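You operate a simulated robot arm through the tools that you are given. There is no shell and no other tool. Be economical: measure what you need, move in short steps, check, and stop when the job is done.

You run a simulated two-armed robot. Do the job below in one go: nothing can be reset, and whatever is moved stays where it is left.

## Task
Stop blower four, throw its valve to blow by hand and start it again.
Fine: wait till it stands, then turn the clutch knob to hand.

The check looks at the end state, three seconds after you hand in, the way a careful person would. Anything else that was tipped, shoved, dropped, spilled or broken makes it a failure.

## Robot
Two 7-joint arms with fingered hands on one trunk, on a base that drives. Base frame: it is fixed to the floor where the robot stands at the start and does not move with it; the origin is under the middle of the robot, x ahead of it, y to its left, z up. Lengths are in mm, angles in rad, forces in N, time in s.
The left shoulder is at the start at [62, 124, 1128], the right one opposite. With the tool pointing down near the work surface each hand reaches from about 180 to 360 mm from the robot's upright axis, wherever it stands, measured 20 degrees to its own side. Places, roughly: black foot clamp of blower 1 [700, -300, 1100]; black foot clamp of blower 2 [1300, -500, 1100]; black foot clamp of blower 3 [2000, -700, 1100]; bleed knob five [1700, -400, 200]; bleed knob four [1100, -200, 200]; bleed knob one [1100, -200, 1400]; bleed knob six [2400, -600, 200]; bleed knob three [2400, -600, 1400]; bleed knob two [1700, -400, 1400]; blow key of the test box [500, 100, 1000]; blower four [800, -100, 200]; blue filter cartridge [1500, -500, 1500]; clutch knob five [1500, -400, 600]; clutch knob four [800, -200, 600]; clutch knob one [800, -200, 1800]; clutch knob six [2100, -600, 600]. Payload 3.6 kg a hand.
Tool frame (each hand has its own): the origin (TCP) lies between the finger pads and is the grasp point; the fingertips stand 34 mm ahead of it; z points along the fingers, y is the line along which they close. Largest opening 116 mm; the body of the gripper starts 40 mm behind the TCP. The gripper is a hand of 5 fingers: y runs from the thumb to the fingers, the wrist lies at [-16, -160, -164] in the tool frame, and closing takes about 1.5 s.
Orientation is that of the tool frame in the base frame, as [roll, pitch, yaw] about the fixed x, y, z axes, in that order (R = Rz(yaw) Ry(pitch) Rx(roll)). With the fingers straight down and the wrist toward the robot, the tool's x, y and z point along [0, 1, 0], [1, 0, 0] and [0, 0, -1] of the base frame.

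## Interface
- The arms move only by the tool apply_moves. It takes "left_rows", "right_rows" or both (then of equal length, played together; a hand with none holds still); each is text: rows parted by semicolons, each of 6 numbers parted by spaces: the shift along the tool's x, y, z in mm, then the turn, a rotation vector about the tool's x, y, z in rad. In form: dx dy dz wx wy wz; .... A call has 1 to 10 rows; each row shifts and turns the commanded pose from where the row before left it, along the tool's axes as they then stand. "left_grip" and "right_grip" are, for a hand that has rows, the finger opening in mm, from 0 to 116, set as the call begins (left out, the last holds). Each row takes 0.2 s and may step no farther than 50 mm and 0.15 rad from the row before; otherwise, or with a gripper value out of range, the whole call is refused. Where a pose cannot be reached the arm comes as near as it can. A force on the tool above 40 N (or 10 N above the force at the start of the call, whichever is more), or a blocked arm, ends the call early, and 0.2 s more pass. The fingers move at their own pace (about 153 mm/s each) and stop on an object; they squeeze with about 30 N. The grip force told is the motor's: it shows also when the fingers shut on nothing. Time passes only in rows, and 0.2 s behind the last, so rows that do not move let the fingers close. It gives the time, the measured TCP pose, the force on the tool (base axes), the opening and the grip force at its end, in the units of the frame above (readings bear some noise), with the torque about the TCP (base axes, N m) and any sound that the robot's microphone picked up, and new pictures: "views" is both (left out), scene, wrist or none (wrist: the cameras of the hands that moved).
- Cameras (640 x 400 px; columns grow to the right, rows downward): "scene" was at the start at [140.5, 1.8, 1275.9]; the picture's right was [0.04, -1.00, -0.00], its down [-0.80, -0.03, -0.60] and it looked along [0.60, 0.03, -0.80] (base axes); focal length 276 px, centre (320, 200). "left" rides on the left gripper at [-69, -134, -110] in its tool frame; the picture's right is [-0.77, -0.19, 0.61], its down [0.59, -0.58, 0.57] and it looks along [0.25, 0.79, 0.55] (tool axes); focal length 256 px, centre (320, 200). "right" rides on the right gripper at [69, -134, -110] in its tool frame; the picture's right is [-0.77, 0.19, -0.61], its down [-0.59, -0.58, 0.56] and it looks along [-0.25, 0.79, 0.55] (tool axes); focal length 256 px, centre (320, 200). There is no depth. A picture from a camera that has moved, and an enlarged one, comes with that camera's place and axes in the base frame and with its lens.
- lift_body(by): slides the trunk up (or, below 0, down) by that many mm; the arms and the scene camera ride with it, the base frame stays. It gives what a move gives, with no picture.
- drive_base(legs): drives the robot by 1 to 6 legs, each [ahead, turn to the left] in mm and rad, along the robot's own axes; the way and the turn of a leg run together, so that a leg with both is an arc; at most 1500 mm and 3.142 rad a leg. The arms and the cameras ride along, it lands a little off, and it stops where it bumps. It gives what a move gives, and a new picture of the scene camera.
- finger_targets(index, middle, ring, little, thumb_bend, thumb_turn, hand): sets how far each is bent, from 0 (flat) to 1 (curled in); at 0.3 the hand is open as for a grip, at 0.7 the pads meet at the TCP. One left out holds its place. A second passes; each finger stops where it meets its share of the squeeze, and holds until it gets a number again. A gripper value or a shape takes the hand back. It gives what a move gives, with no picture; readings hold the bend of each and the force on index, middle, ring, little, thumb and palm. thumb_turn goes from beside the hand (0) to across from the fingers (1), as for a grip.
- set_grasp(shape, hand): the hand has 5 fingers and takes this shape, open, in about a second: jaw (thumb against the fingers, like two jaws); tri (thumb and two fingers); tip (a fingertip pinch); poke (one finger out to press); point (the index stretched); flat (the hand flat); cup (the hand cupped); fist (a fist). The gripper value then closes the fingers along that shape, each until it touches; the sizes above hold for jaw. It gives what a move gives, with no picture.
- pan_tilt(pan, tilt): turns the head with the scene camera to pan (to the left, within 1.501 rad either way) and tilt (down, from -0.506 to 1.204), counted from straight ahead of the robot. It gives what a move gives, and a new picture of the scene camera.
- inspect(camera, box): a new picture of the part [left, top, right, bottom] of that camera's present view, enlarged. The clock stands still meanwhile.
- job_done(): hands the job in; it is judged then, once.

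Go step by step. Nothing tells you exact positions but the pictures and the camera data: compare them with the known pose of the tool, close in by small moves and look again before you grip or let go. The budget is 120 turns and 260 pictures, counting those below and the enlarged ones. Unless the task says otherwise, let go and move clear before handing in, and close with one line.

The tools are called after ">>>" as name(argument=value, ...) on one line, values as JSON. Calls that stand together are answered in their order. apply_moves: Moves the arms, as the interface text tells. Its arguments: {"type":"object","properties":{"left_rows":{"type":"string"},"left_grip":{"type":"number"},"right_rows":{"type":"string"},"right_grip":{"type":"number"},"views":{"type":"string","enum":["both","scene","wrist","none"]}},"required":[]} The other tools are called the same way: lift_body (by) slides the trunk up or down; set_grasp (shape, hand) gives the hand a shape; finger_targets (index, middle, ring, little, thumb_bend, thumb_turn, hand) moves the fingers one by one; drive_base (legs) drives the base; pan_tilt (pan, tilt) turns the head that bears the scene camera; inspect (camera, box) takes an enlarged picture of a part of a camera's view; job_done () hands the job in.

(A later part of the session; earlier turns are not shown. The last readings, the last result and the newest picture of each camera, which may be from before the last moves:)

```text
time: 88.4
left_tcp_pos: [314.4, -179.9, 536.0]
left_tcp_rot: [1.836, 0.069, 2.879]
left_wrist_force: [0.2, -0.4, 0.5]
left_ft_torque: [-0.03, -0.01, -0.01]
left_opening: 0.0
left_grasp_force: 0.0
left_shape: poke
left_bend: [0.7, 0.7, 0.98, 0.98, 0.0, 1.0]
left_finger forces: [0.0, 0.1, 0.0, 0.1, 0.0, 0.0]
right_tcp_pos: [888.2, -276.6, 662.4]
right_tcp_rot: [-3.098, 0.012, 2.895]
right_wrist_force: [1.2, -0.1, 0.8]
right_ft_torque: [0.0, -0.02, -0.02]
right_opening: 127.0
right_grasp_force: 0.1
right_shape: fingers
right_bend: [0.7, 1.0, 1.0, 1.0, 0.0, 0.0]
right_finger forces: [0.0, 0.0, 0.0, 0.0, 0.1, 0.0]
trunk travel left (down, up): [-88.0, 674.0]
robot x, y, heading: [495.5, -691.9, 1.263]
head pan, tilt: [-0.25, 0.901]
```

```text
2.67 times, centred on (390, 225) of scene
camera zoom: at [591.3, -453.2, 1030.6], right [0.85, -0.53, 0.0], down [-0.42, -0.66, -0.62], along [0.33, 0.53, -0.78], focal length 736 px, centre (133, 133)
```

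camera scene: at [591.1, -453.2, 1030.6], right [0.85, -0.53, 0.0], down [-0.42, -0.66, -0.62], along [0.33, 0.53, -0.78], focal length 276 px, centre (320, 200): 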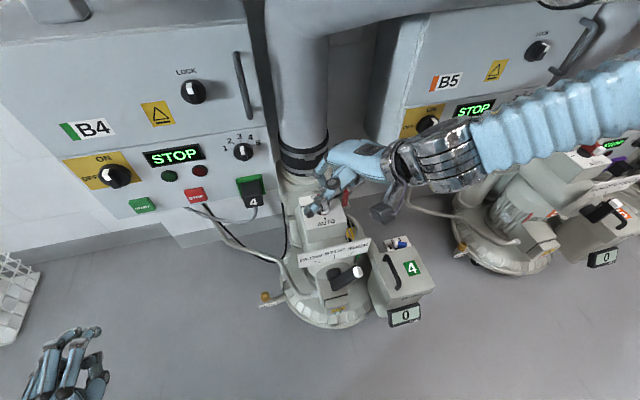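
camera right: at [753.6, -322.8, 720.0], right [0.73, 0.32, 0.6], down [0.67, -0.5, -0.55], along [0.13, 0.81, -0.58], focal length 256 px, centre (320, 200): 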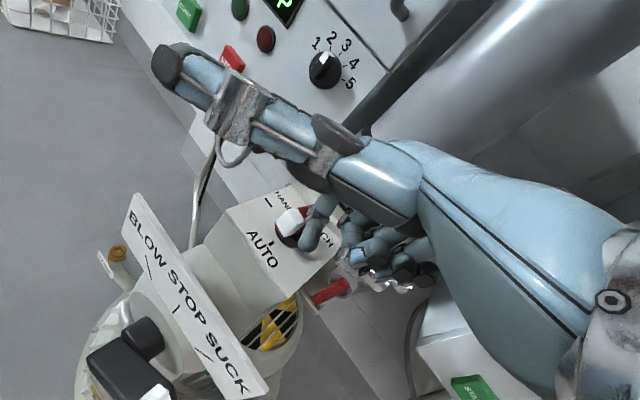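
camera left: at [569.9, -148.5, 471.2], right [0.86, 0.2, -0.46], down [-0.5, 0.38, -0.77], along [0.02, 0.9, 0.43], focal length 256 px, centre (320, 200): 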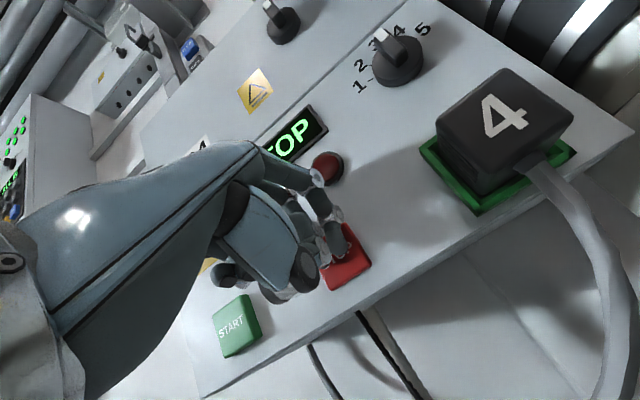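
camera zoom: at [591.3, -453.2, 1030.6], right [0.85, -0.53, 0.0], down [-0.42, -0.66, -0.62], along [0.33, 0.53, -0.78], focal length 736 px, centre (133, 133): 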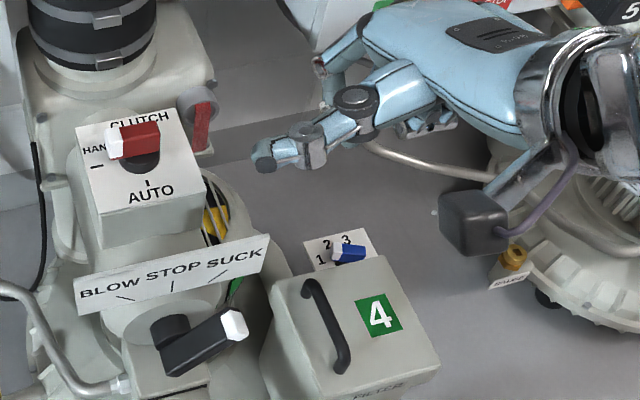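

>>> apply_moves(right_rows="28 -25 0 0 0 0;27.5 -25 0 0 0 0;0 0 40 0 0 0;0 0 40 0 0 0", views="both")

```text
time: 89.4
left_tcp_pos: [314.5, -180.2, 537.3]
left_tcp_rot: [1.837, 0.069, 2.877]
left_wrist_force: [0.1, -0.4, -0.7]
left_ft_torque: [-0.01, -0.02, 0.0]
left_opening: 0.2
left_grasp_force: 0.0
left_shape: poke
left_bend: [0.7, 0.7, 0.98, 0.98, 0.0, 1.0]
left_finger forces: [0.0, 0.0, 0.1, 0.0, 0.0, 0.0]
right_tcp_pos: [849.1, -272.2, 566.6]
right_tcp_rot: [-3.098, 0.011, 2.894]
right_wrist_force: [-0.9, 0.1, -0.1]
right_ft_torque: [0.01, 0.0, 0.01]
right_opening: 126.9
right_grasp_force: 0.0
right_shape: fingers
right_bend: [0.7, 1.0, 1.0, 1.0, 0.0, 0.0]
right_finger forces: [0.0, 0.1, 0.0, 0.0, 0.1, 0.1]
right hand out of reach, approached as far as the arm can: row 1, 2
trunk travel left (down, up): [-88.0, 674.0]
robot x, y, heading: [494.6, -689.5, 1.261]
head pan, tilt: [-0.25, 0.901]
camera scene: at [591.1, -453.2, 1030.6], right [0.85, -0.53, 0.0], down [-0.42, -0.66, -0.62], along [0.33, 0.53, -0.78], focal length 276 px, centre (320, 200)
camera right: at [750.0, -379.5, 681.4], right [0.79, 0.02, 0.61], down [0.43, -0.73, -0.53], along [0.44, 0.68, -0.58], focal length 256 px, centre (320, 200)
```

scene: 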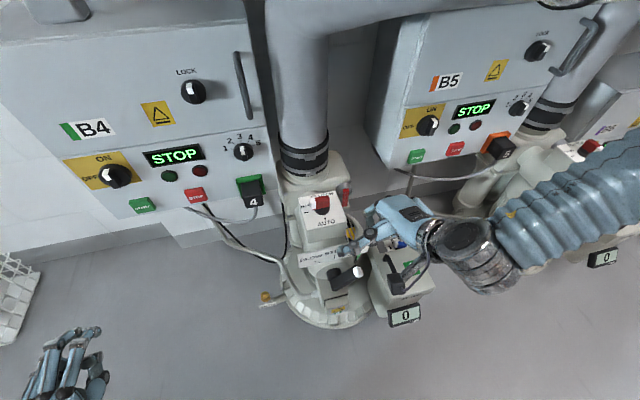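
right: 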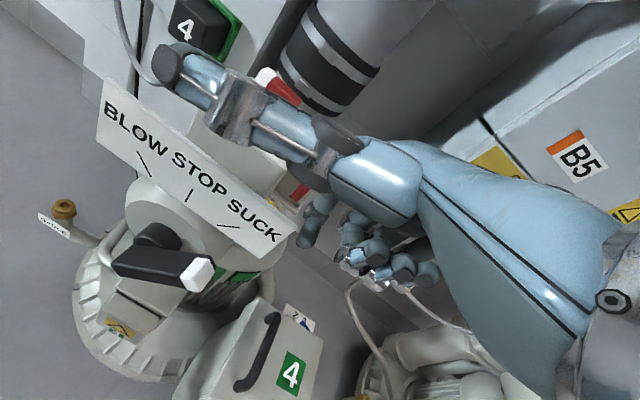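

>>> apply_moves(right_rows="0 -22 10 0 0 0;0 -23 10 0 0 0;8 0 10 0 0 0;8 0 10 0 0 0", views="wrist")

```text
time: 90.4
left_tcp_pos: [311.8, -182.6, 536.2]
left_tcp_rot: [1.835, 0.069, 2.882]
left_wrist_force: [-0.8, -0.3, 0.1]
left_ft_torque: [-0.01, 0.02, -0.05]
left_opening: 0.0
left_grasp_force: 0.0
left_shape: poke
left_bend: [0.7, 0.7, 0.98, 0.98, 0.0, 1.0]
left_finger forces: [0.0, 0.0, 0.0, 0.1, 0.0, 0.0]
right_tcp_pos: [818.5, -313.8, 535.0]
right_tcp_rot: [-3.085, 0.009, 2.906]
right_wrist_force: [0.5, -20.5, -0.1]
right_ft_torque: [0.19, -0.01, 0.02]
right_opening: 124.8
right_grasp_force: 10.1
right_shape: fingers
right_bend: [0.7, 1.0, 1.0, 1.0, 0.0, 0.0]
right_finger forces: [19.5, 0.1, 0.0, 0.0, 0.0, 0.0]
right hand out of reach, approached as far as the arm can: row 4
trunk travel left (down, up): [-88.0, 674.0]
robot x, y, heading: [494.6, -691.6, 1.261]
head pan, tilt: [-0.25, 0.901]
camera right: at [722.3, -421.9, 650.3], right [0.79, 0.04, 0.61], down [0.43, -0.73, -0.53], along [0.42, 0.68, -0.6], focal length 256 px, centre (320, 200)
```

right: 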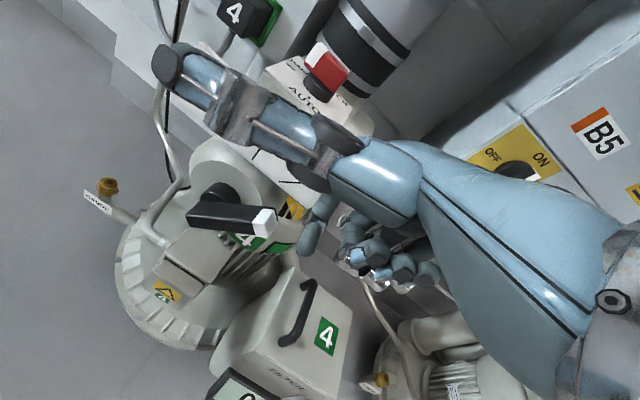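

The index finger touches something (20 N). I look closely before moving.

>>> inspect(camera="right", box=[170, 130, 410, 300])

>>> inspect(camera="scene", box=[280, 190, 440, 310])

```text
2.35 times, centred on (290, 215) of right
camera zoom: at [722.3, -421.9, 650.3], right [0.79, 0.04, 0.61], down [0.43, -0.73, -0.53], along [0.42, 0.68, -0.6], focal length 602 px, centre (391, 165)
```

zoom: 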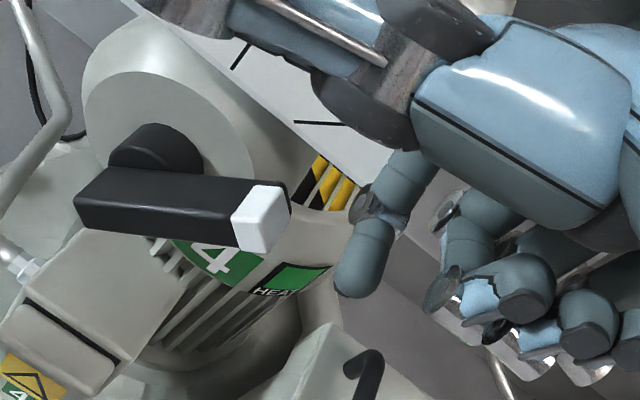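

```text
3.33 times, centred on (360, 250) of scene
camera zoom: at [590.5, -454.6, 1030.7], right [0.85, -0.53, 0.0], down [-0.42, -0.66, -0.62], along [0.33, 0.53, -0.78], focal length 920 px, centre (187, 33)
```

zoom: 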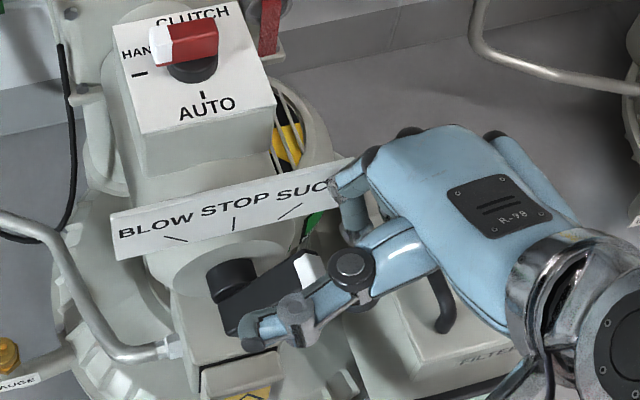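

The index knuckle bears on the right end of the sign plate. I back off right and outward.

>>> apply_moves(right_rows="-12 0 0 0 0 0;-8 -10 0 0 0 0;0 -15 0 0 0 0", views="none")

>>> inspect(camera="scene", box=[280, 190, 440, 310])

```text
time: 91.2
left_tcp_pos: [315.4, -178.6, 535.7]
left_tcp_rot: [1.836, 0.069, 2.876]
left_wrist_force: [-0.1, 0.6, 0.0]
left_ft_torque: [-0.02, -0.01, 0.03]
left_opening: 0.2
left_grasp_force: 0.0
left_shape: poke
left_bend: [0.7, 0.7, 0.98, 0.98, 0.0, 1.0]
left_finger forces: [0.0, 0.1, 0.1, 0.0, 0.0, 0.0]
right_tcp_pos: [840.3, -341.0, 533.3]
right_tcp_rot: [-3.101, 0.012, 2.893]
right_wrist_force: [0.0, -0.1, -0.7]
right_ft_torque: [0.0, 0.01, 0.0]
right_opening: 126.8
right_grasp_force: 0.0
right_shape: fingers
right_bend: [0.7, 1.0, 1.0, 1.0, 0.0, 0.0]
right_finger forces: [0.1, 0.1, 0.0, 0.1, 0.0, 0.0]
trunk travel left (down, up): [-88.0, 674.0]
robot x, y, heading: [498.4, -691.2, 1.262]
head pan, tilt: [-0.25, 0.901]
```

```text
3.33 times, centred on (360, 250) of scene
camera zoom: at [591.2, -452.8, 1030.6], right [0.85, -0.53, 0.0], down [-0.42, -0.66, -0.62], along [0.33, 0.53, -0.78], focal length 920 px, centre (187, 33)
```

zoom: 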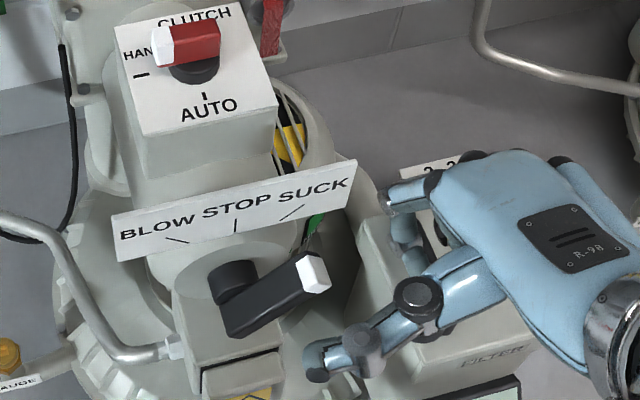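

Clear again, plate undamaged. I tilt the hand so the fingertip leads forward and the knuckle stays clear of the plate, then lower it to the right of the lever.

>>> apply_moves(right_rows="0 0 0 -0.125 0 0;0 0 0 -0.125 0 0;0 0 0 -0.125 0 0;0 0 0 -0.125 0 0;0 -5 17 0 0 0;0 -5 17 0 0 0", views="none")

>>> inspect(camera="scene", box=[280, 190, 440, 310])

>>> inspect(camera="right", box=[0, 0, 640, 400])

```text
time: 92.6
left_tcp_pos: [314.6, -179.2, 536.4]
left_tcp_rot: [1.836, 0.069, 2.879]
left_wrist_force: [0.4, 1.0, -0.4]
left_ft_torque: [0.0, -0.02, -0.02]
left_opening: 0.0
left_grasp_force: 0.1
left_shape: poke
left_bend: [0.7, 0.7, 0.98, 0.98, 0.0, 1.0]
left_finger forces: [0.0, 0.1, 0.1, 0.0, 0.0, 0.1]
right_tcp_pos: [899.9, -309.5, 599.2]
right_tcp_rot: [2.689, 0.013, 2.893]
right_wrist_force: [0.8, 0.3, -0.7]
right_ft_torque: [0.02, -0.02, -0.02]
right_opening: 127.2
right_grasp_force: 0.0
right_shape: fingers
right_bend: [0.7, 1.0, 1.0, 1.0, 0.0, 0.0]
right_finger forces: [0.1, 0.0, 0.1, 0.1, 0.0, 0.0]
right hand out of reach, approached as far as the arm can: row 1, 2, 3, 4, 5, 6
trunk travel left (down, up): [-88.0, 674.0]
robot x, y, heading: [496.9, -689.1, 1.255]
head pan, tilt: [-0.25, 0.901]
```

```text
3.33 times, centred on (360, 250) of scene
camera zoom: at [591.2, -453.3, 1030.6], right [0.85, -0.53, 0.0], down [-0.42, -0.66, -0.62], along [0.33, 0.53, -0.78], focal length 920 px, centre (187, 33)
```

zoom: 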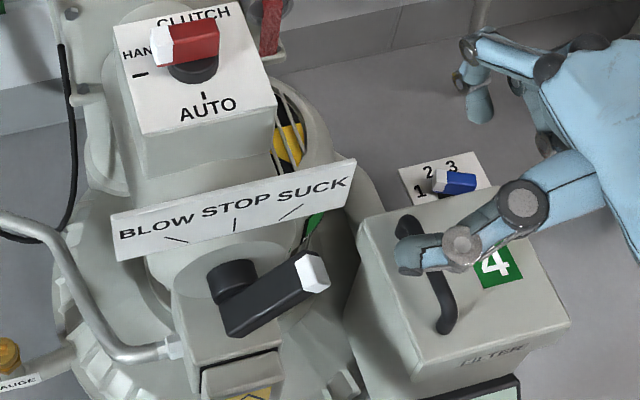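

```text
1.00 times, centred on (320, 200) of right (not enlarged: the box is as wide or as high as the picture)
camera zoom: at [791.1, -456.5, 638.1], right [0.71, -0.28, 0.64], down [0.51, -0.41, -0.75], along [0.48, 0.87, -0.15], focal length 256 px, centre (320, 200)
```

zoom: 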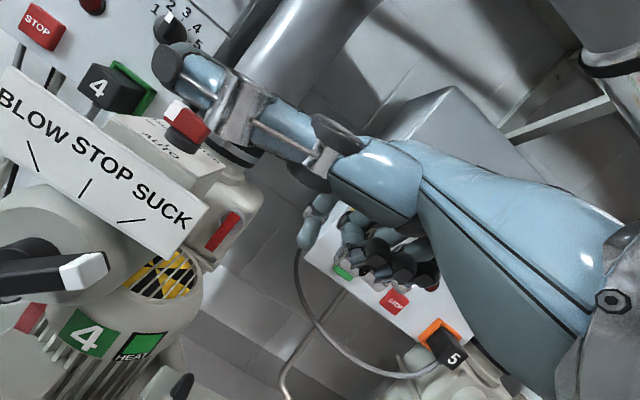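

The arm is too folded here, so I back the base off by 120 mm to give it room.

>>> drive_base(legs=[[-120, 0.02]])

```text
time: 93.8
left_tcp_pos: [273.2, -288.8, 534.6]
left_tcp_rot: [1.845, 0.068, 2.896]
left_wrist_force: [0.0, 0.5, 0.3]
left_ft_torque: [-0.03, 0.03, 0.01]
left_opening: 0.0
left_grasp_force: 0.0
left_shape: poke
left_bend: [0.7, 0.7, 0.98, 0.98, 0.0, 1.0]
left_finger forces: [0.1, 0.0, 0.0, 0.1, 0.0, 0.0]
right_tcp_pos: [861.2, -404.3, 597.2]
right_tcp_rot: [2.697, 0.01, 2.914]
right_wrist_force: [-0.7, -0.1, 0.0]
right_ft_torque: [-0.03, -0.03, 0.0]
right_opening: 126.8
right_grasp_force: 0.1
right_shape: fingers
right_bend: [0.7, 1.0, 1.0, 1.0, 0.0, 0.0]
right_finger forces: [0.0, 0.0, 0.0, 0.0, 0.0, 0.1]
trunk travel left (down, up): [-88.0, 674.0]
robot x, y, heading: [458.6, -800.6, 1.28]
head pan, tilt: [-0.25, 0.901]
camera scene: at [558.9, -538.4, 1027.7], right [0.86, -0.51, 0.01], down [-0.41, -0.69, -0.6], along [0.31, 0.52, -0.8], focal length 276 px, centre (320, 200)
```

scene: 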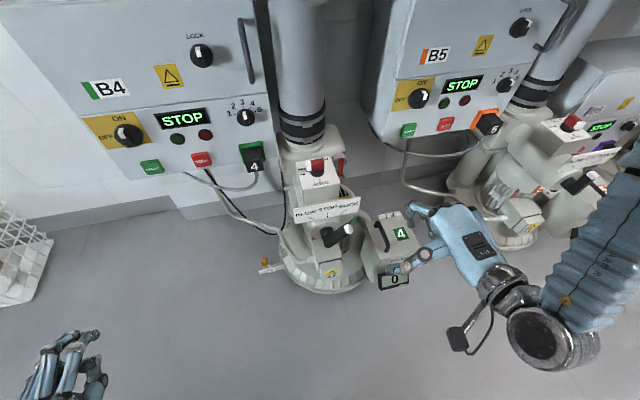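

>>> apply_moves(right_rows="9 5 28 0 0 0;9 5 28 0 0 0;9 5 28 0 0 0;8 4 30 0 0 0", views="wrist")

>>> inspect(camera="scene", box=[280, 170, 440, 290])

```text
time: 94.8
left_tcp_pos: [269.8, -298.3, 540.4]
left_tcp_rot: [1.822, 0.069, 2.895]
left_wrist_force: [0.4, 0.2, -0.8]
left_ft_torque: [-0.01, 0.02, 0.01]
left_opening: 0.1
left_grasp_force: 0.0
left_shape: poke
left_bend: [0.7, 0.7, 0.98, 0.98, 0.0, 1.0]
left_finger forces: [0.0, 0.1, 0.0, 0.0, 0.0, 0.1]
right_tcp_pos: [872.5, -337.7, 586.5]
right_tcp_rot: [2.675, 0.011, 2.914]
right_wrist_force: [-0.7, -0.2, 0.0]
right_ft_torque: [-0.02, -0.01, 0.01]
right_opening: 127.0
right_grasp_force: 0.0
right_shape: fingers
right_bend: [0.7, 1.0, 1.0, 1.0, 0.0, 0.0]
right_finger forces: [0.1, 0.0, 0.0, 0.0, 0.1, 0.1]
right hand out of reach, approached as far as the arm can: row 1, 2, 3, 4
trunk travel left (down, up): [-88.0, 674.0]
robot x, y, heading: [461.4, -796.0, 1.284]
head pan, tilt: [-0.25, 0.901]
camera right: at [766.6, -486.4, 624.4], right [0.72, -0.28, 0.64], down [0.52, -0.39, -0.76], along [0.46, 0.88, -0.13], focal length 256 px, centre (320, 200)
```

right: 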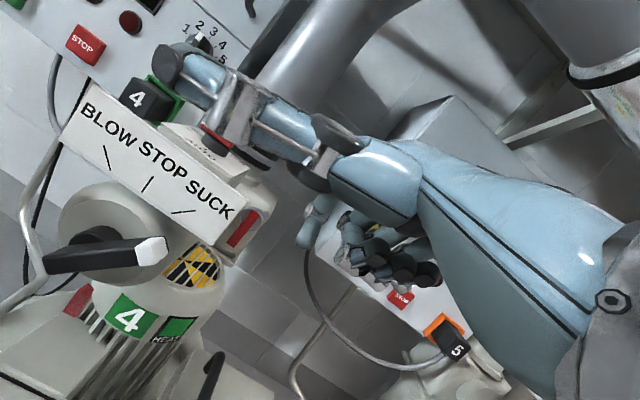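

```text
3.33 times, centred on (360, 230) of scene
camera zoom: at [552.2, -560.1, 1030.6], right [0.86, -0.51, 0.0], down [-0.4, -0.67, -0.62], along [0.32, 0.53, -0.78], focal length 920 px, centre (187, 100)
```

zoom: 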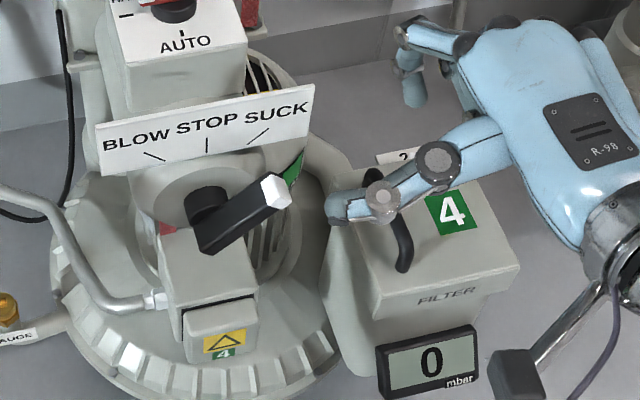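

The tilted pose isn't reachable for this arm. Instead I keep the hand upright and straighten the index a bit, so its tip leads forward of the knuckle.

>>> apply_moves(right_rows="0 0 0 0.117 0 0;0 0 0 0.117 0 0;0 0 0 0.117 0 0;0 0 0 0.11 0 0", views="none")

>>> finger_targets(hand="right", index=0.48)

>>> inspect(camera="right", box=[0, 0, 640, 400])

>>> inspect(camera="scene", box=[280, 170, 440, 290])

```text
time: 95.8
left_tcp_pos: [270.8, -298.5, 540.6]
left_tcp_rot: [1.824, 0.07, 2.891]
left_wrist_force: [-1.1, -0.3, -0.9]
left_ft_torque: [-0.02, 0.0, 0.0]
left_opening: 0.0
left_grasp_force: 0.1
left_shape: poke
left_bend: [0.7, 0.7, 0.98, 0.98, 0.0, 1.0]
left_finger forces: [0.0, 0.0, 0.0, 0.0, 0.0, 0.0]
right_tcp_pos: [871.8, -337.9, 588.2]
right_tcp_rot: [3.136, 0.012, 2.913]
right_wrist_force: [-0.3, 0.1, 1.0]
right_ft_torque: [-0.01, 0.01, 0.01]
right_opening: 127.1
right_grasp_force: 0.1
right_shape: fingers
right_bend: [0.7, 1.0, 1.0, 1.0, 0.0, 0.0]
right_finger forces: [0.1, 0.0, 0.0, 0.1, 0.1, 0.0]
trunk travel left (down, up): [-88.0, 674.0]
robot x, y, heading: [460.1, -799.1, 1.28]
head pan, tilt: [-0.25, 0.901]
```

```text
time: 96.8
left_tcp_pos: [271.2, -299.1, 539.6]
left_tcp_rot: [1.824, 0.069, 2.895]
left_wrist_force: [-0.6, -0.6, 0.4]
left_ft_torque: [0.02, -0.01, 0.0]
left_opening: 0.0
left_grasp_force: 0.2
left_shape: poke
left_bend: [0.7, 0.7, 0.98, 0.98, 0.0, 1.0]
left_finger forces: [0.1, 0.0, 0.0, 0.0, 0.1, 0.0]
right_tcp_pos: [873.0, -337.6, 587.9]
right_tcp_rot: [3.136, 0.013, 2.911]
right_wrist_force: [-0.3, -0.2, 1.0]
right_ft_torque: [-0.01, -0.05, 0.04]
right_opening: 143.9
right_grasp_force: 0.0
right_shape: fingers
right_bend: [0.48, 1.0, 1.0, 1.0, 0.0, 0.0]
right_finger forces: [0.1, 0.0, 0.0, 0.0, 0.0, 0.0]
trunk travel left (down, up): [-88.0, 674.0]
robot x, y, heading: [459.1, -800.6, 1.284]
head pan, tilt: [-0.25, 0.901]
```

```text
1.00 times, centred on (320, 200) of right (not enlarged: the box is as wide or as high as the picture)
camera zoom: at [772.9, -452.8, 695.5], right [0.78, 0.0, 0.62], down [0.45, -0.69, -0.56], along [0.43, 0.72, -0.55], focal length 256 px, centre (320, 200)
```

zoom: 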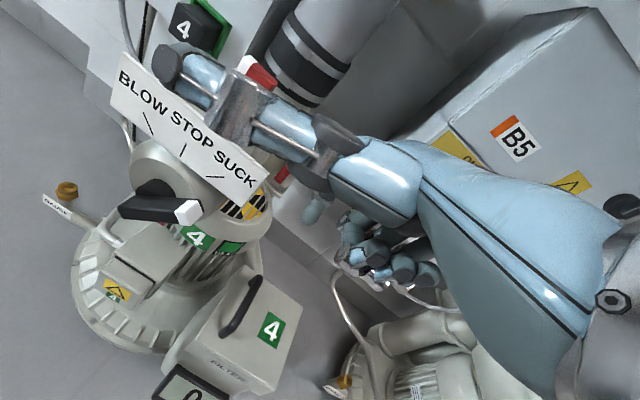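

```text
3.33 times, centred on (360, 230) of scene
camera zoom: at [552.3, -560.3, 1030.6], right [0.86, -0.51, 0.0], down [-0.4, -0.67, -0.62], along [0.32, 0.53, -0.78], focal length 920 px, centre (187, 100)
```

zoom: 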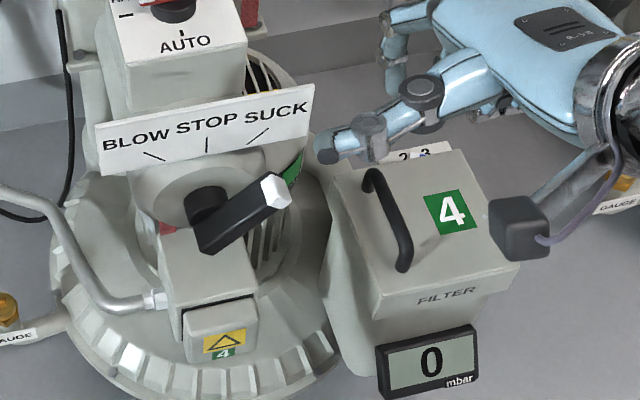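

The index tip now leads by about 41 mm forward and 37 mm below the TCP. I lower it to the right of the lever.

>>> apply_moves(right_rows="0 -11 30 0 0 0;0 -11 30 0 0 0;12 0 17 0 0 0;12 0 0 0 0 0", views="none")

>>> inspect(camera="right", box=[60, 120, 420, 345])

>>> inspect(camera="scene", box=[280, 170, 440, 290])

```text
time: 97.8
left_tcp_pos: [270.3, -298.1, 540.8]
left_tcp_rot: [1.823, 0.07, 2.892]
left_wrist_force: [0.1, -0.3, 0.4]
left_ft_torque: [0.0, -0.02, 0.01]
left_opening: 0.0
left_grasp_force: 0.0
left_shape: poke
left_bend: [0.7, 0.7, 0.98, 0.98, 0.0, 1.0]
left_finger forces: [0.0, 0.0, 0.1, 0.0, 0.0, 0.0]
right_tcp_pos: [846.1, -353.2, 510.3]
right_tcp_rot: [3.132, 0.011, 2.91]
right_wrist_force: [0.1, -0.6, 0.2]
right_ft_torque: [-0.04, 0.0, 0.0]
right_opening: 144.0
right_grasp_force: 0.0
right_shape: fingers
right_bend: [0.48, 1.0, 1.0, 1.0, 0.0, 0.0]
right_finger forces: [0.0, 0.0, 0.0, 0.0, 0.1, 0.0]
trunk travel left (down, up): [-88.0, 674.0]
robot x, y, heading: [461.7, -801.1, 1.285]
head pan, tilt: [-0.25, 0.901]
```

```text
1.78 times, centred on (240, 232) of right
camera zoom: at [746.8, -468.2, 617.3], right [0.78, 0.0, 0.62], down [0.45, -0.69, -0.56], along [0.43, 0.72, -0.55], focal length 455 px, centre (462, 142)
```

zoom: 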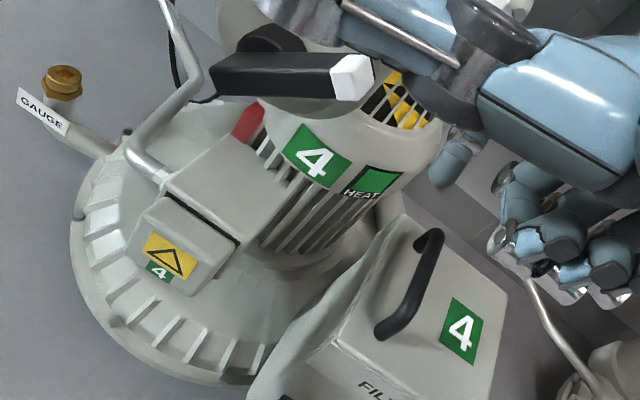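

```text
3.33 times, centred on (360, 230) of scene
camera zoom: at [552.1, -560.2, 1030.6], right [0.86, -0.51, 0.0], down [-0.4, -0.67, -0.62], along [0.32, 0.53, -0.78], focal length 920 px, centre (187, 100)
```

zoom: 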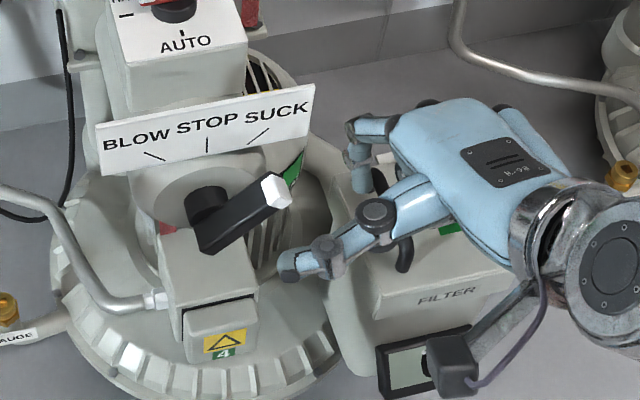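

Fingertip at (851, -313, 470), the lever tip at (784, -295, 490), both in one plane. I sweep left.

>>> apply_moves(right_rows="12 0.8 0 0 0 0;12 0.8 0 0 0 0;12 0.8 0 0 0 0;10 0.6 0 0 0 0;8 0.5 0 0 0 0;8 0.5 0 0 0 0", views="none")

>>> inspect(camera="right", box=[60, 120, 420, 345])

>>> inspect(camera="scene", box=[280, 170, 440, 290])

```text
time: 99.2
left_tcp_pos: [270.2, -298.9, 539.7]
left_tcp_rot: [1.823, 0.07, 2.89]
left_wrist_force: [0.0, -0.1, 0.4]
left_ft_torque: [0.02, -0.01, -0.03]
left_opening: 0.1
left_grasp_force: 0.0
left_shape: poke
left_bend: [0.7, 0.7, 0.98, 0.98, 0.0, 1.0]
left_finger forces: [0.1, 0.1, 0.0, 0.0, 0.0, 0.0]
right_tcp_pos: [801.6, -340.8, 536.4]
right_tcp_rot: [3.136, 0.011, 2.913]
right_wrist_force: [0.2, 0.6, -0.1]
right_ft_torque: [0.02, -0.04, 0.02]
right_opening: 143.8
right_grasp_force: 0.1
right_shape: fingers
right_bend: [0.48, 1.0, 1.0, 1.0, 0.0, 0.0]
right_finger forces: [0.0, 0.0, 0.1, 0.1, 0.0, 0.0]
right hand out of reach, approached as far as the arm can: row 1, 2, 3, 4, 5, 6
trunk travel left (down, up): [-88.0, 674.0]
robot x, y, heading: [457.1, -801.8, 1.288]
head pan, tilt: [-0.25, 0.901]
```

```text
1.78 times, centred on (240, 232) of right
camera zoom: at [701.6, -456.7, 644.5], right [0.78, 0.01, 0.62], down [0.45, -0.69, -0.56], along [0.43, 0.72, -0.55], focal length 455 px, centre (462, 142)
```

zoom: 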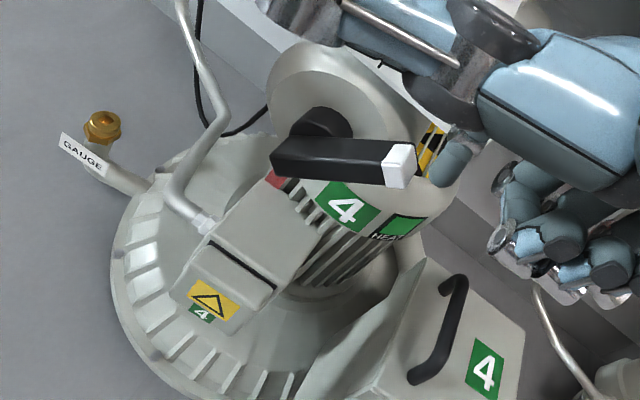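

```text
3.33 times, centred on (360, 230) of scene
camera zoom: at [552.2, -560.2, 1030.6], right [0.86, -0.51, 0.0], down [-0.4, -0.67, -0.62], along [0.32, 0.53, -0.78], focal length 920 px, centre (187, 100)
```

zoom: 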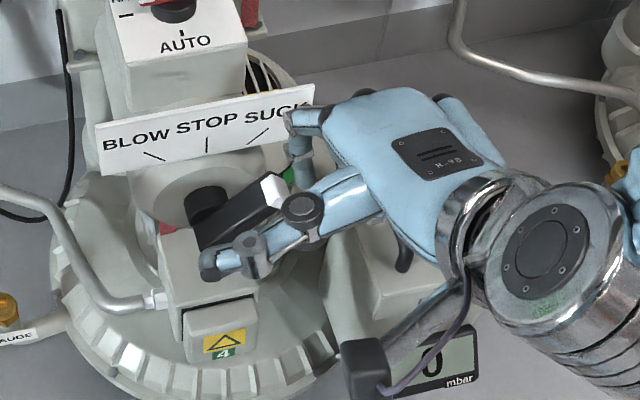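

The arm runs into its limit here because the hand is low and near. I back out, lower the trunk so the same spot is higher relative to the shoulder, and come back in with the base.

>>> drive_base(legs=[[-160, 0]])

>>> lift_body(by=-80)

>>> apply_moves(right_rows="0 0 0 0 0 0;0 15 -15 0 0 0;0 15 -20 0 0 0;0 20 -20 0 0 0", views="scene")

```text
time: 100.6
left_tcp_pos: [226.2, -446.1, 538.1]
left_tcp_rot: [1.835, 0.069, 2.894]
left_wrist_force: [0.7, 0.2, 0.2]
left_ft_torque: [-0.01, 0.01, 0.01]
left_opening: 0.0
left_grasp_force: 0.0
left_shape: poke
left_bend: [0.7, 0.7, 0.98, 0.98, 0.0, 1.0]
left_finger forces: [0.0, 0.1, 0.1, 0.0, 0.0, 0.0]
right_tcp_pos: [756.0, -488.7, 531.7]
right_tcp_rot: [-3.134, 0.01, 2.915]
right_wrist_force: [0.1, -0.2, 1.0]
right_ft_torque: [0.01, 0.03, 0.01]
right_opening: 143.6
right_grasp_force: 0.1
right_shape: fingers
right_bend: [0.48, 1.0, 1.0, 1.0, 0.0, 0.0]
right_finger forces: [0.1, 0.0, 0.0, 0.0, 0.0, 0.1]
trunk travel left (down, up): [-88.0, 674.0]
robot x, y, heading: [413.1, -951.1, 1.28]
head pan, tilt: [-0.25, 0.901]
camera scene: at [515.0, -684.5, 1026.6], right [0.86, -0.51, 0.01], down [-0.41, -0.69, -0.6], along [0.31, 0.51, -0.8], focal length 276 px, centre (320, 200)
```

scene: 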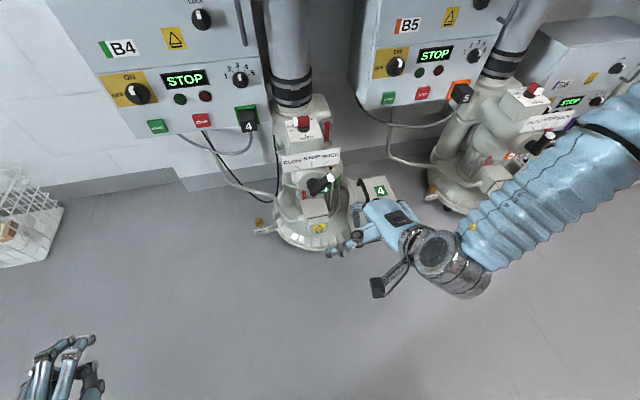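

```text
time: 101.8
left_tcp_pos: [222.0, -462.4, 468.4]
left_tcp_rot: [1.803, 0.07, 2.892]
left_wrist_force: [0.7, -0.3, 1.0]
left_ft_torque: [0.0, 0.0, -0.01]
left_opening: 0.0
left_grasp_force: 0.1
left_shape: poke
left_bend: [0.7, 0.7, 0.98, 0.98, 0.0, 1.0]
left_finger forces: [0.0, 0.0, 0.1, 0.0, 0.0, 0.0]
right_tcp_pos: [751.3, -503.1, 464.7]
right_tcp_rot: [3.117, 0.011, 2.913]
right_wrist_force: [-0.4, -0.2, 0.6]
right_ft_torque: [0.01, -0.03, 0.03]
right_opening: 143.8
right_grasp_force: 0.1
right_shape: fingers
right_bend: [0.48, 1.0, 1.0, 1.0, 0.0, 0.0]
right_finger forces: [0.0, 0.1, 0.0, 0.0, 0.0, 0.0]
trunk travel left (down, up): [-8.0, 754.0]
robot x, y, heading: [417.1, -949.6, 1.279]
head pan, tilt: [-0.25, 0.901]
```

```text
time: 102.8
left_tcp_pos: [221.3, -461.9, 467.4]
left_tcp_rot: [1.804, 0.07, 2.893]
left_wrist_force: [-0.4, 0.1, -0.2]
left_ft_torque: [0.0, 0.02, 0.02]
left_opening: 0.3
left_grasp_force: 0.1
left_shape: poke
left_bend: [0.7, 0.7, 0.98, 0.98, 0.0, 1.0]
left_finger forces: [0.1, 0.0, 0.0, 0.0, 0.0, 0.1]
right_tcp_pos: [761.1, -456.6, 518.6]
right_tcp_rot: [3.118, 0.012, 2.913]
right_wrist_force: [0.4, 0.2, -0.4]
right_ft_torque: [-0.01, -0.01, 0.0]
right_opening: 143.8
right_grasp_force: 0.0
right_shape: fingers
right_bend: [0.48, 1.0, 1.0, 1.0, 0.0, 0.0]
right_finger forces: [0.1, 0.1, 0.0, 0.0, 0.1, 0.1]
trunk travel left (down, up): [-8.0, 754.0]
robot x, y, heading: [414.0, -952.2, 1.284]
head pan, tilt: [-0.25, 0.901]
camera scene: at [519.5, -669.0, 942.8], right [0.86, -0.51, 0.0], down [-0.4, -0.67, -0.62], along [0.32, 0.53, -0.78], focal length 276 px, centre (320, 200)
```

scene: 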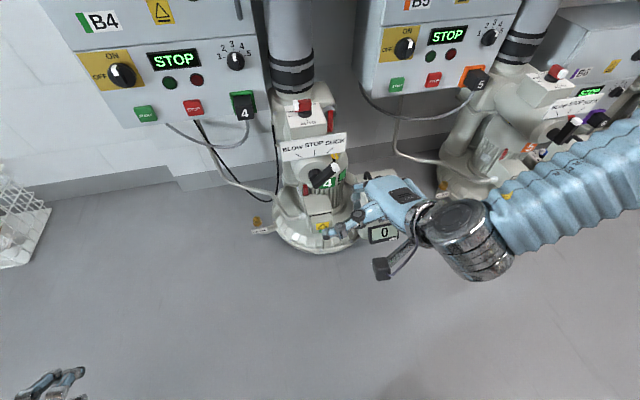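

This region is freely reachable. I move right, then forward, to stand right of the lever again.

>>> apply_moves(right_rows="-30 0 0 0 0 0;-30 20 3 0 0 0;0 35 4 0 0 0;0 35 0 0 0 0;0 29 0 0 0 0", views="none")

>>> inspect(camera="right", box=[60, 120, 420, 345])

>>> inspect(camera="scene", box=[260, 90, 420, 210])

```text
time: 104.0
left_tcp_pos: [220.2, -462.9, 466.3]
left_tcp_rot: [1.802, 0.068, 2.896]
left_wrist_force: [-0.7, 0.0, 0.4]
left_ft_torque: [0.01, 0.03, 0.02]
left_opening: 0.0
left_grasp_force: 0.1
left_shape: poke
left_bend: [0.7, 0.7, 0.98, 0.98, 0.0, 1.0]
left_finger forces: [0.0, 0.1, 0.0, 0.0, 0.0, 0.0]
right_tcp_pos: [845.4, -352.6, 518.3]
right_tcp_rot: [3.119, 0.012, 2.915]
right_wrist_force: [0.0, -0.3, -0.2]
right_ft_torque: [0.03, -0.01, 0.02]
right_opening: 143.8
right_grasp_force: 0.1
right_shape: fingers
right_bend: [0.48, 1.0, 1.0, 1.0, 0.0, 0.0]
right_finger forces: [0.0, 0.0, 0.0, 0.0, 0.0, 0.0]
trunk travel left (down, up): [-8.0, 754.0]
robot x, y, heading: [416.3, -952.7, 1.278]
head pan, tilt: [-0.25, 0.901]
```

```text
1.78 times, centred on (240, 232) of right
camera zoom: at [746.3, -470.7, 623.9], right [0.78, 0.0, 0.62], down [0.45, -0.68, -0.57], along [0.43, 0.73, -0.53], focal length 455 px, centre (462, 142)
```

zoom: 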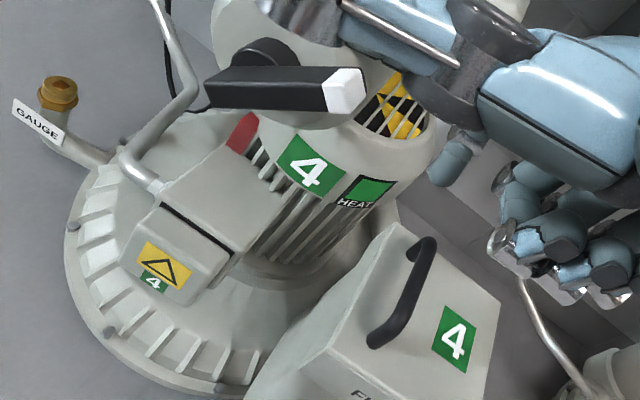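

```text
3.33 times, centred on (340, 150) of scene
camera zoom: at [519.4, -668.9, 942.8], right [0.86, -0.51, 0.0], down [-0.4, -0.67, -0.62], along [0.32, 0.53, -0.78], focal length 920 px, centre (253, 367)
```

zoom: 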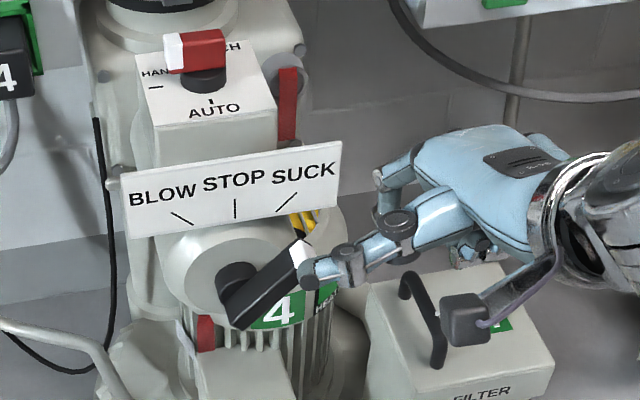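

>>> apply_moves(right_rows="12 0.8 5 0 0 0;12 0.8 5 0 0 0;12 0.8 0 0 0 0;10 0.6 0 0 0 0;8 0.5 0 0 0 0;8 0.5 0 0 0 0", views="none")

>>> inspect(camera="right", box=[60, 120, 420, 345])

>>> inspect(camera="scene", box=[260, 90, 420, 210])

```text
time: 105.4
left_tcp_pos: [220.4, -463.4, 467.3]
left_tcp_rot: [1.801, 0.069, 2.892]
left_wrist_force: [0.0, 0.7, 1.1]
left_ft_torque: [0.0, -0.02, 0.0]
left_opening: 0.1
left_grasp_force: 0.2
left_shape: poke
left_bend: [0.7, 0.7, 0.98, 0.98, 0.0, 1.0]
left_finger forces: [0.0, 0.1, 0.1, 0.1, 0.0, 0.0]
right_tcp_pos: [789.9, -336.5, 510.4]
right_tcp_rot: [3.11, 0.014, 2.906]
right_wrist_force: [14.0, -6.6, 14.9]
right_ft_torque: [0.56, -0.29, -0.64]
right_opening: 145.2
right_grasp_force: 8.7
right_shape: fingers
right_bend: [0.48, 1.0, 1.0, 1.0, 0.0, 0.0]
right_finger forces: [17.1, 0.1, 0.1, 0.1, 0.1, 0.1]
trunk travel left (down, up): [-8.0, 754.0]
robot x, y, heading: [416.6, -952.3, 1.277]
head pan, tilt: [-0.25, 0.901]
```

```text
1.78 times, centred on (240, 232) of right
camera zoom: at [689.3, -454.2, 614.8], right [0.78, -0.01, 0.63], down [0.45, -0.68, -0.57], along [0.44, 0.73, -0.53], focal length 455 px, centre (462, 142)
```

zoom: 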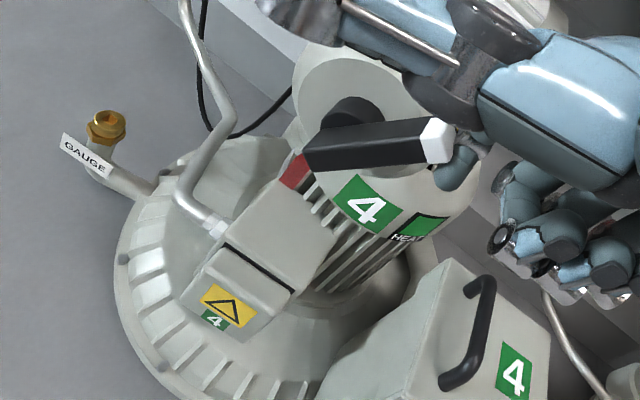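

```text
3.33 times, centred on (340, 150) of scene
camera zoom: at [521.1, -671.3, 943.7], right [0.86, -0.52, 0.0], down [-0.41, -0.67, -0.62], along [0.32, 0.53, -0.78], focal length 920 px, centre (253, 367)
```

zoom: 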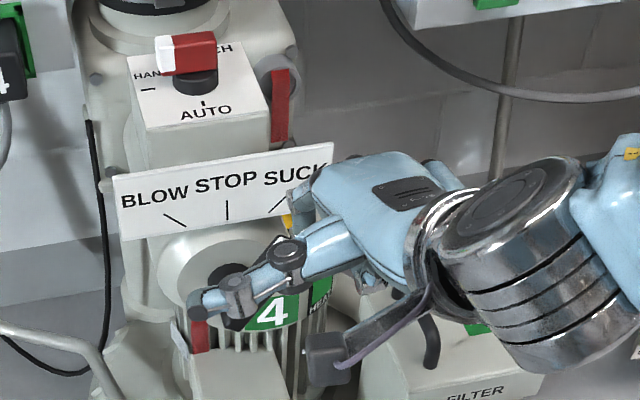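

The finger pushes on the bar's end along its length. I back off slightly, go lower, and push again under the corner.

>>> apply_moves(right_rows="-14 -1 0 0 0 0;0 0 14 0 0 0;0 0 14 0 0 0;8 0.5 0 0 0 0;6 0.4 0 0 0 0;6 0.4 0 0 0 0;6 0.4 0 0 0 0", views="none")

>>> inspect(camera="right", box=[60, 120, 420, 345])

>>> inspect(camera="scene", box=[260, 90, 420, 210])

```text
time: 107.0
left_tcp_pos: [222.8, -460.7, 467.6]
left_tcp_rot: [1.805, 0.07, 2.893]
left_wrist_force: [0.2, 0.0, 0.1]
left_ft_torque: [-0.03, -0.02, -0.04]
left_opening: 0.0
left_grasp_force: 0.1
left_shape: poke
left_bend: [0.7, 0.7, 0.98, 0.98, 0.0, 1.0]
left_finger forces: [0.1, 0.0, 0.0, 0.0, 0.0, 0.1]
right_tcp_pos: [777.2, -333.9, 479.5]
right_tcp_rot: [3.119, 0.009, 2.913]
right_wrist_force: [-0.3, -0.6, 0.9]
right_ft_torque: [-0.01, 0.0, -0.01]
right_opening: 143.8
right_grasp_force: 0.0
right_shape: fingers
right_bend: [0.48, 1.0, 1.0, 1.0, 0.0, 0.0]
right_finger forces: [0.1, 0.0, 0.1, 0.1, 0.0, 0.0]
trunk travel left (down, up): [-8.0, 754.0]
robot x, y, heading: [412.9, -952.4, 1.285]
head pan, tilt: [-0.25, 0.901]
```

```text
1.78 times, centred on (240, 232) of right
camera zoom: at [677.6, -450.5, 584.3], right [0.78, 0.0, 0.62], down [0.45, -0.68, -0.57], along [0.43, 0.73, -0.53], focal length 455 px, centre (462, 142)
```

zoom: 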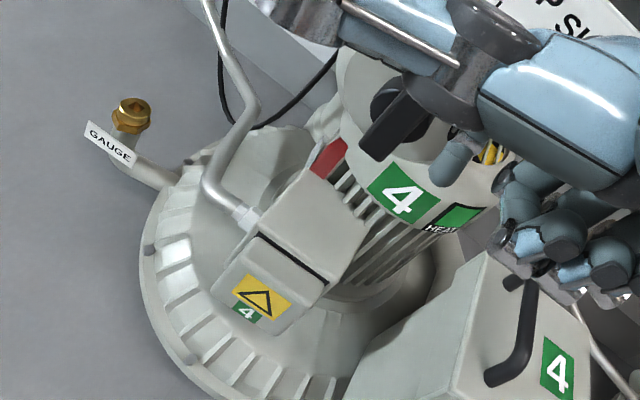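

```text
3.33 times, centred on (340, 150) of scene
camera zoom: at [519.3, -668.8, 942.7], right [0.86, -0.51, 0.0], down [-0.4, -0.67, -0.62], along [0.32, 0.53, -0.78], focal length 920 px, centre (253, 367)
```

zoom: 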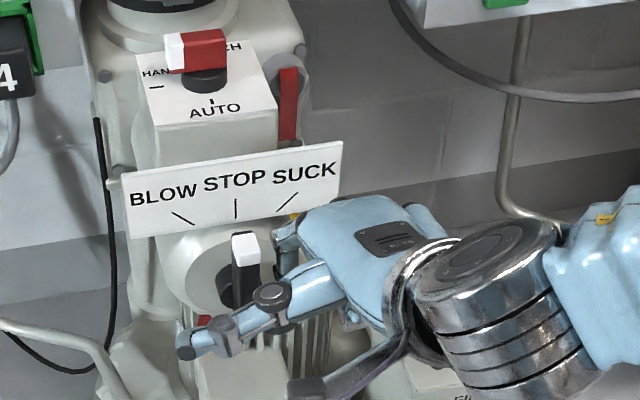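

The lever snapped to the upright STOP position. I raise the finger to push higher on it, over to BLOW.

>>> apply_moves(right_rows="0 0 -18 0 0 0;0 0 -18 0 0 0;10 0.6 0 0 0 0;10 0.6 0 0 0 0;10 0.6 0 0 0 0;8 0.5 0 0 0 0", views="none")

>>> inspect(camera="right", box=[60, 120, 420, 345])

>>> inspect(camera="scene", box=[260, 90, 420, 210])

```text
time: 108.4
left_tcp_pos: [219.9, -461.8, 466.6]
left_tcp_rot: [1.803, 0.07, 2.892]
left_wrist_force: [-0.1, -0.5, -0.1]
left_ft_torque: [0.01, 0.01, 0.01]
left_opening: 0.0
left_grasp_force: 0.0
left_shape: poke
left_bend: [0.7, 0.7, 0.98, 0.98, 0.0, 1.0]
left_finger forces: [0.1, 0.0, 0.0, 0.1, 0.0, 0.0]
right_tcp_pos: [743.4, -325.7, 516.0]
right_tcp_rot: [3.117, 0.013, 2.916]
right_wrist_force: [1.2, 0.1, -0.1]
right_ft_torque: [0.0, -0.02, -0.03]
right_opening: 143.9
right_grasp_force: 0.0
right_shape: fingers
right_bend: [0.48, 1.0, 1.0, 1.0, 0.0, 0.0]
right_finger forces: [0.7, 0.0, 0.1, 0.0, 0.1, 0.0]
right hand out of reach, approached as far as the arm can: row 6
trunk travel left (down, up): [-8.0, 754.0]
robot x, y, heading: [416.3, -953.9, 1.282]
head pan, tilt: [-0.25, 0.901]
```

```text
1.78 times, centred on (240, 232) of right
camera zoom: at [644.0, -442.3, 621.7], right [0.78, 0.0, 0.62], down [0.46, -0.68, -0.57], along [0.43, 0.73, -0.53], focal length 455 px, centre (462, 142)
```

zoom: 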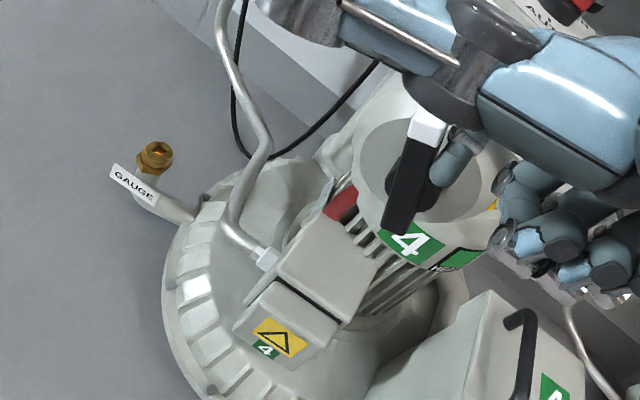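

```text
3.33 times, centred on (340, 150) of scene
camera zoom: at [519.5, -668.9, 942.8], right [0.86, -0.51, 0.0], down [-0.4, -0.67, -0.62], along [0.32, 0.53, -0.78], focal length 920 px, centre (253, 367)
```

zoom: 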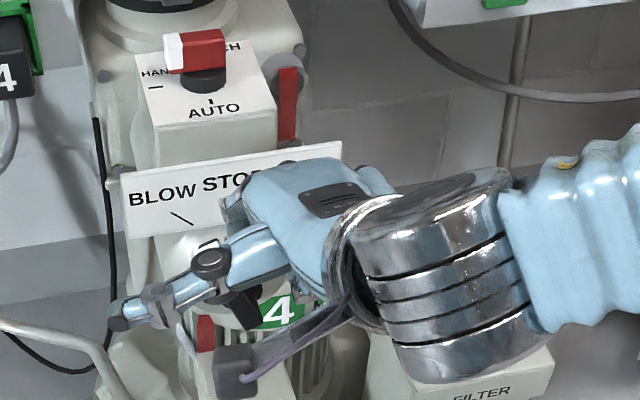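

The lever follows; the arm's leftward reach ends here, so I swing the base slightly left to carry the push on.

>>> drive_base(legs=[[-8, 0.045]])

>>> inspect(camera="right", box=[60, 120, 420, 345])

```text
time: 109.2
left_tcp_pos: [197.3, -479.4, 468.5]
left_tcp_rot: [1.802, 0.07, 2.936]
left_wrist_force: [0.0, -0.5, 0.8]
left_ft_torque: [-0.02, 0.02, -0.01]
left_opening: 0.0
left_grasp_force: 0.0
left_shape: poke
left_bend: [0.7, 0.7, 0.98, 0.98, 0.0, 1.0]
left_finger forces: [0.1, 0.1, 0.0, 0.1, 0.0, 0.0]
right_tcp_pos: [715.4, -319.3, 521.2]
right_tcp_rot: [3.108, 0.01, 2.958]
right_wrist_force: [14.8, -4.6, 21.5]
right_ft_torque: [0.72, -0.55, -0.63]
right_opening: 145.1
right_grasp_force: 13.5
right_shape: fingers
right_bend: [0.46, 1.0, 1.0, 1.0, 0.0, 0.0]
right_finger forces: [26.6, 0.0, 0.1, 0.1, 0.0, 0.0]
trunk travel left (down, up): [-8.0, 754.0]
robot x, y, heading: [414.8, -961.5, 1.325]
head pan, tilt: [-0.25, 0.901]
camera scene: at [505.5, -674.5, 943.8], right [0.88, -0.48, 0.0], down [-0.37, -0.69, -0.62], along [0.3, 0.55, -0.78], focal length 276 px, centre (320, 200)
```

scene: 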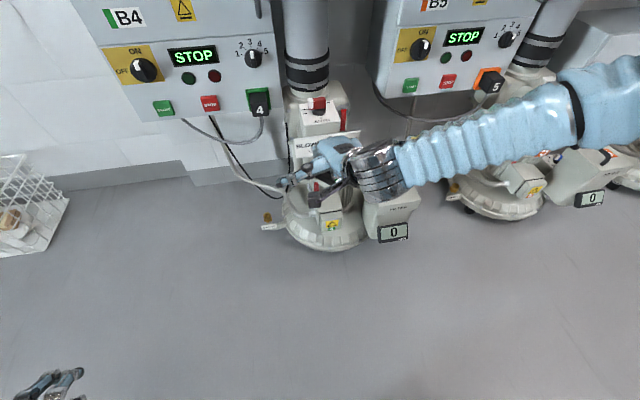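

```text
1.78 times, centred on (240, 232) of right
camera zoom: at [621.2, -440.9, 625.3], right [0.78, 0.03, 0.63], down [0.48, -0.66, -0.58], along [0.4, 0.75, -0.53], focal length 455 px, centre (462, 142)
```

zoom: 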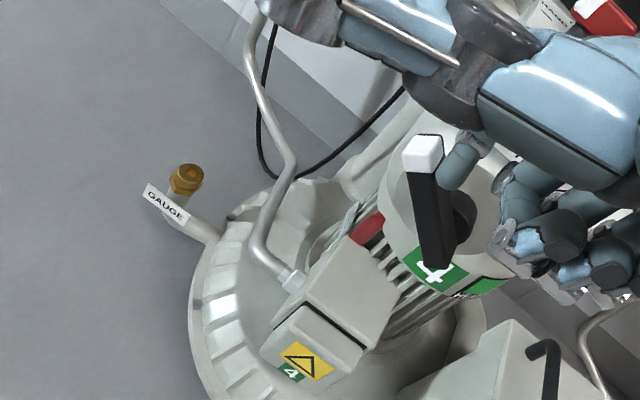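

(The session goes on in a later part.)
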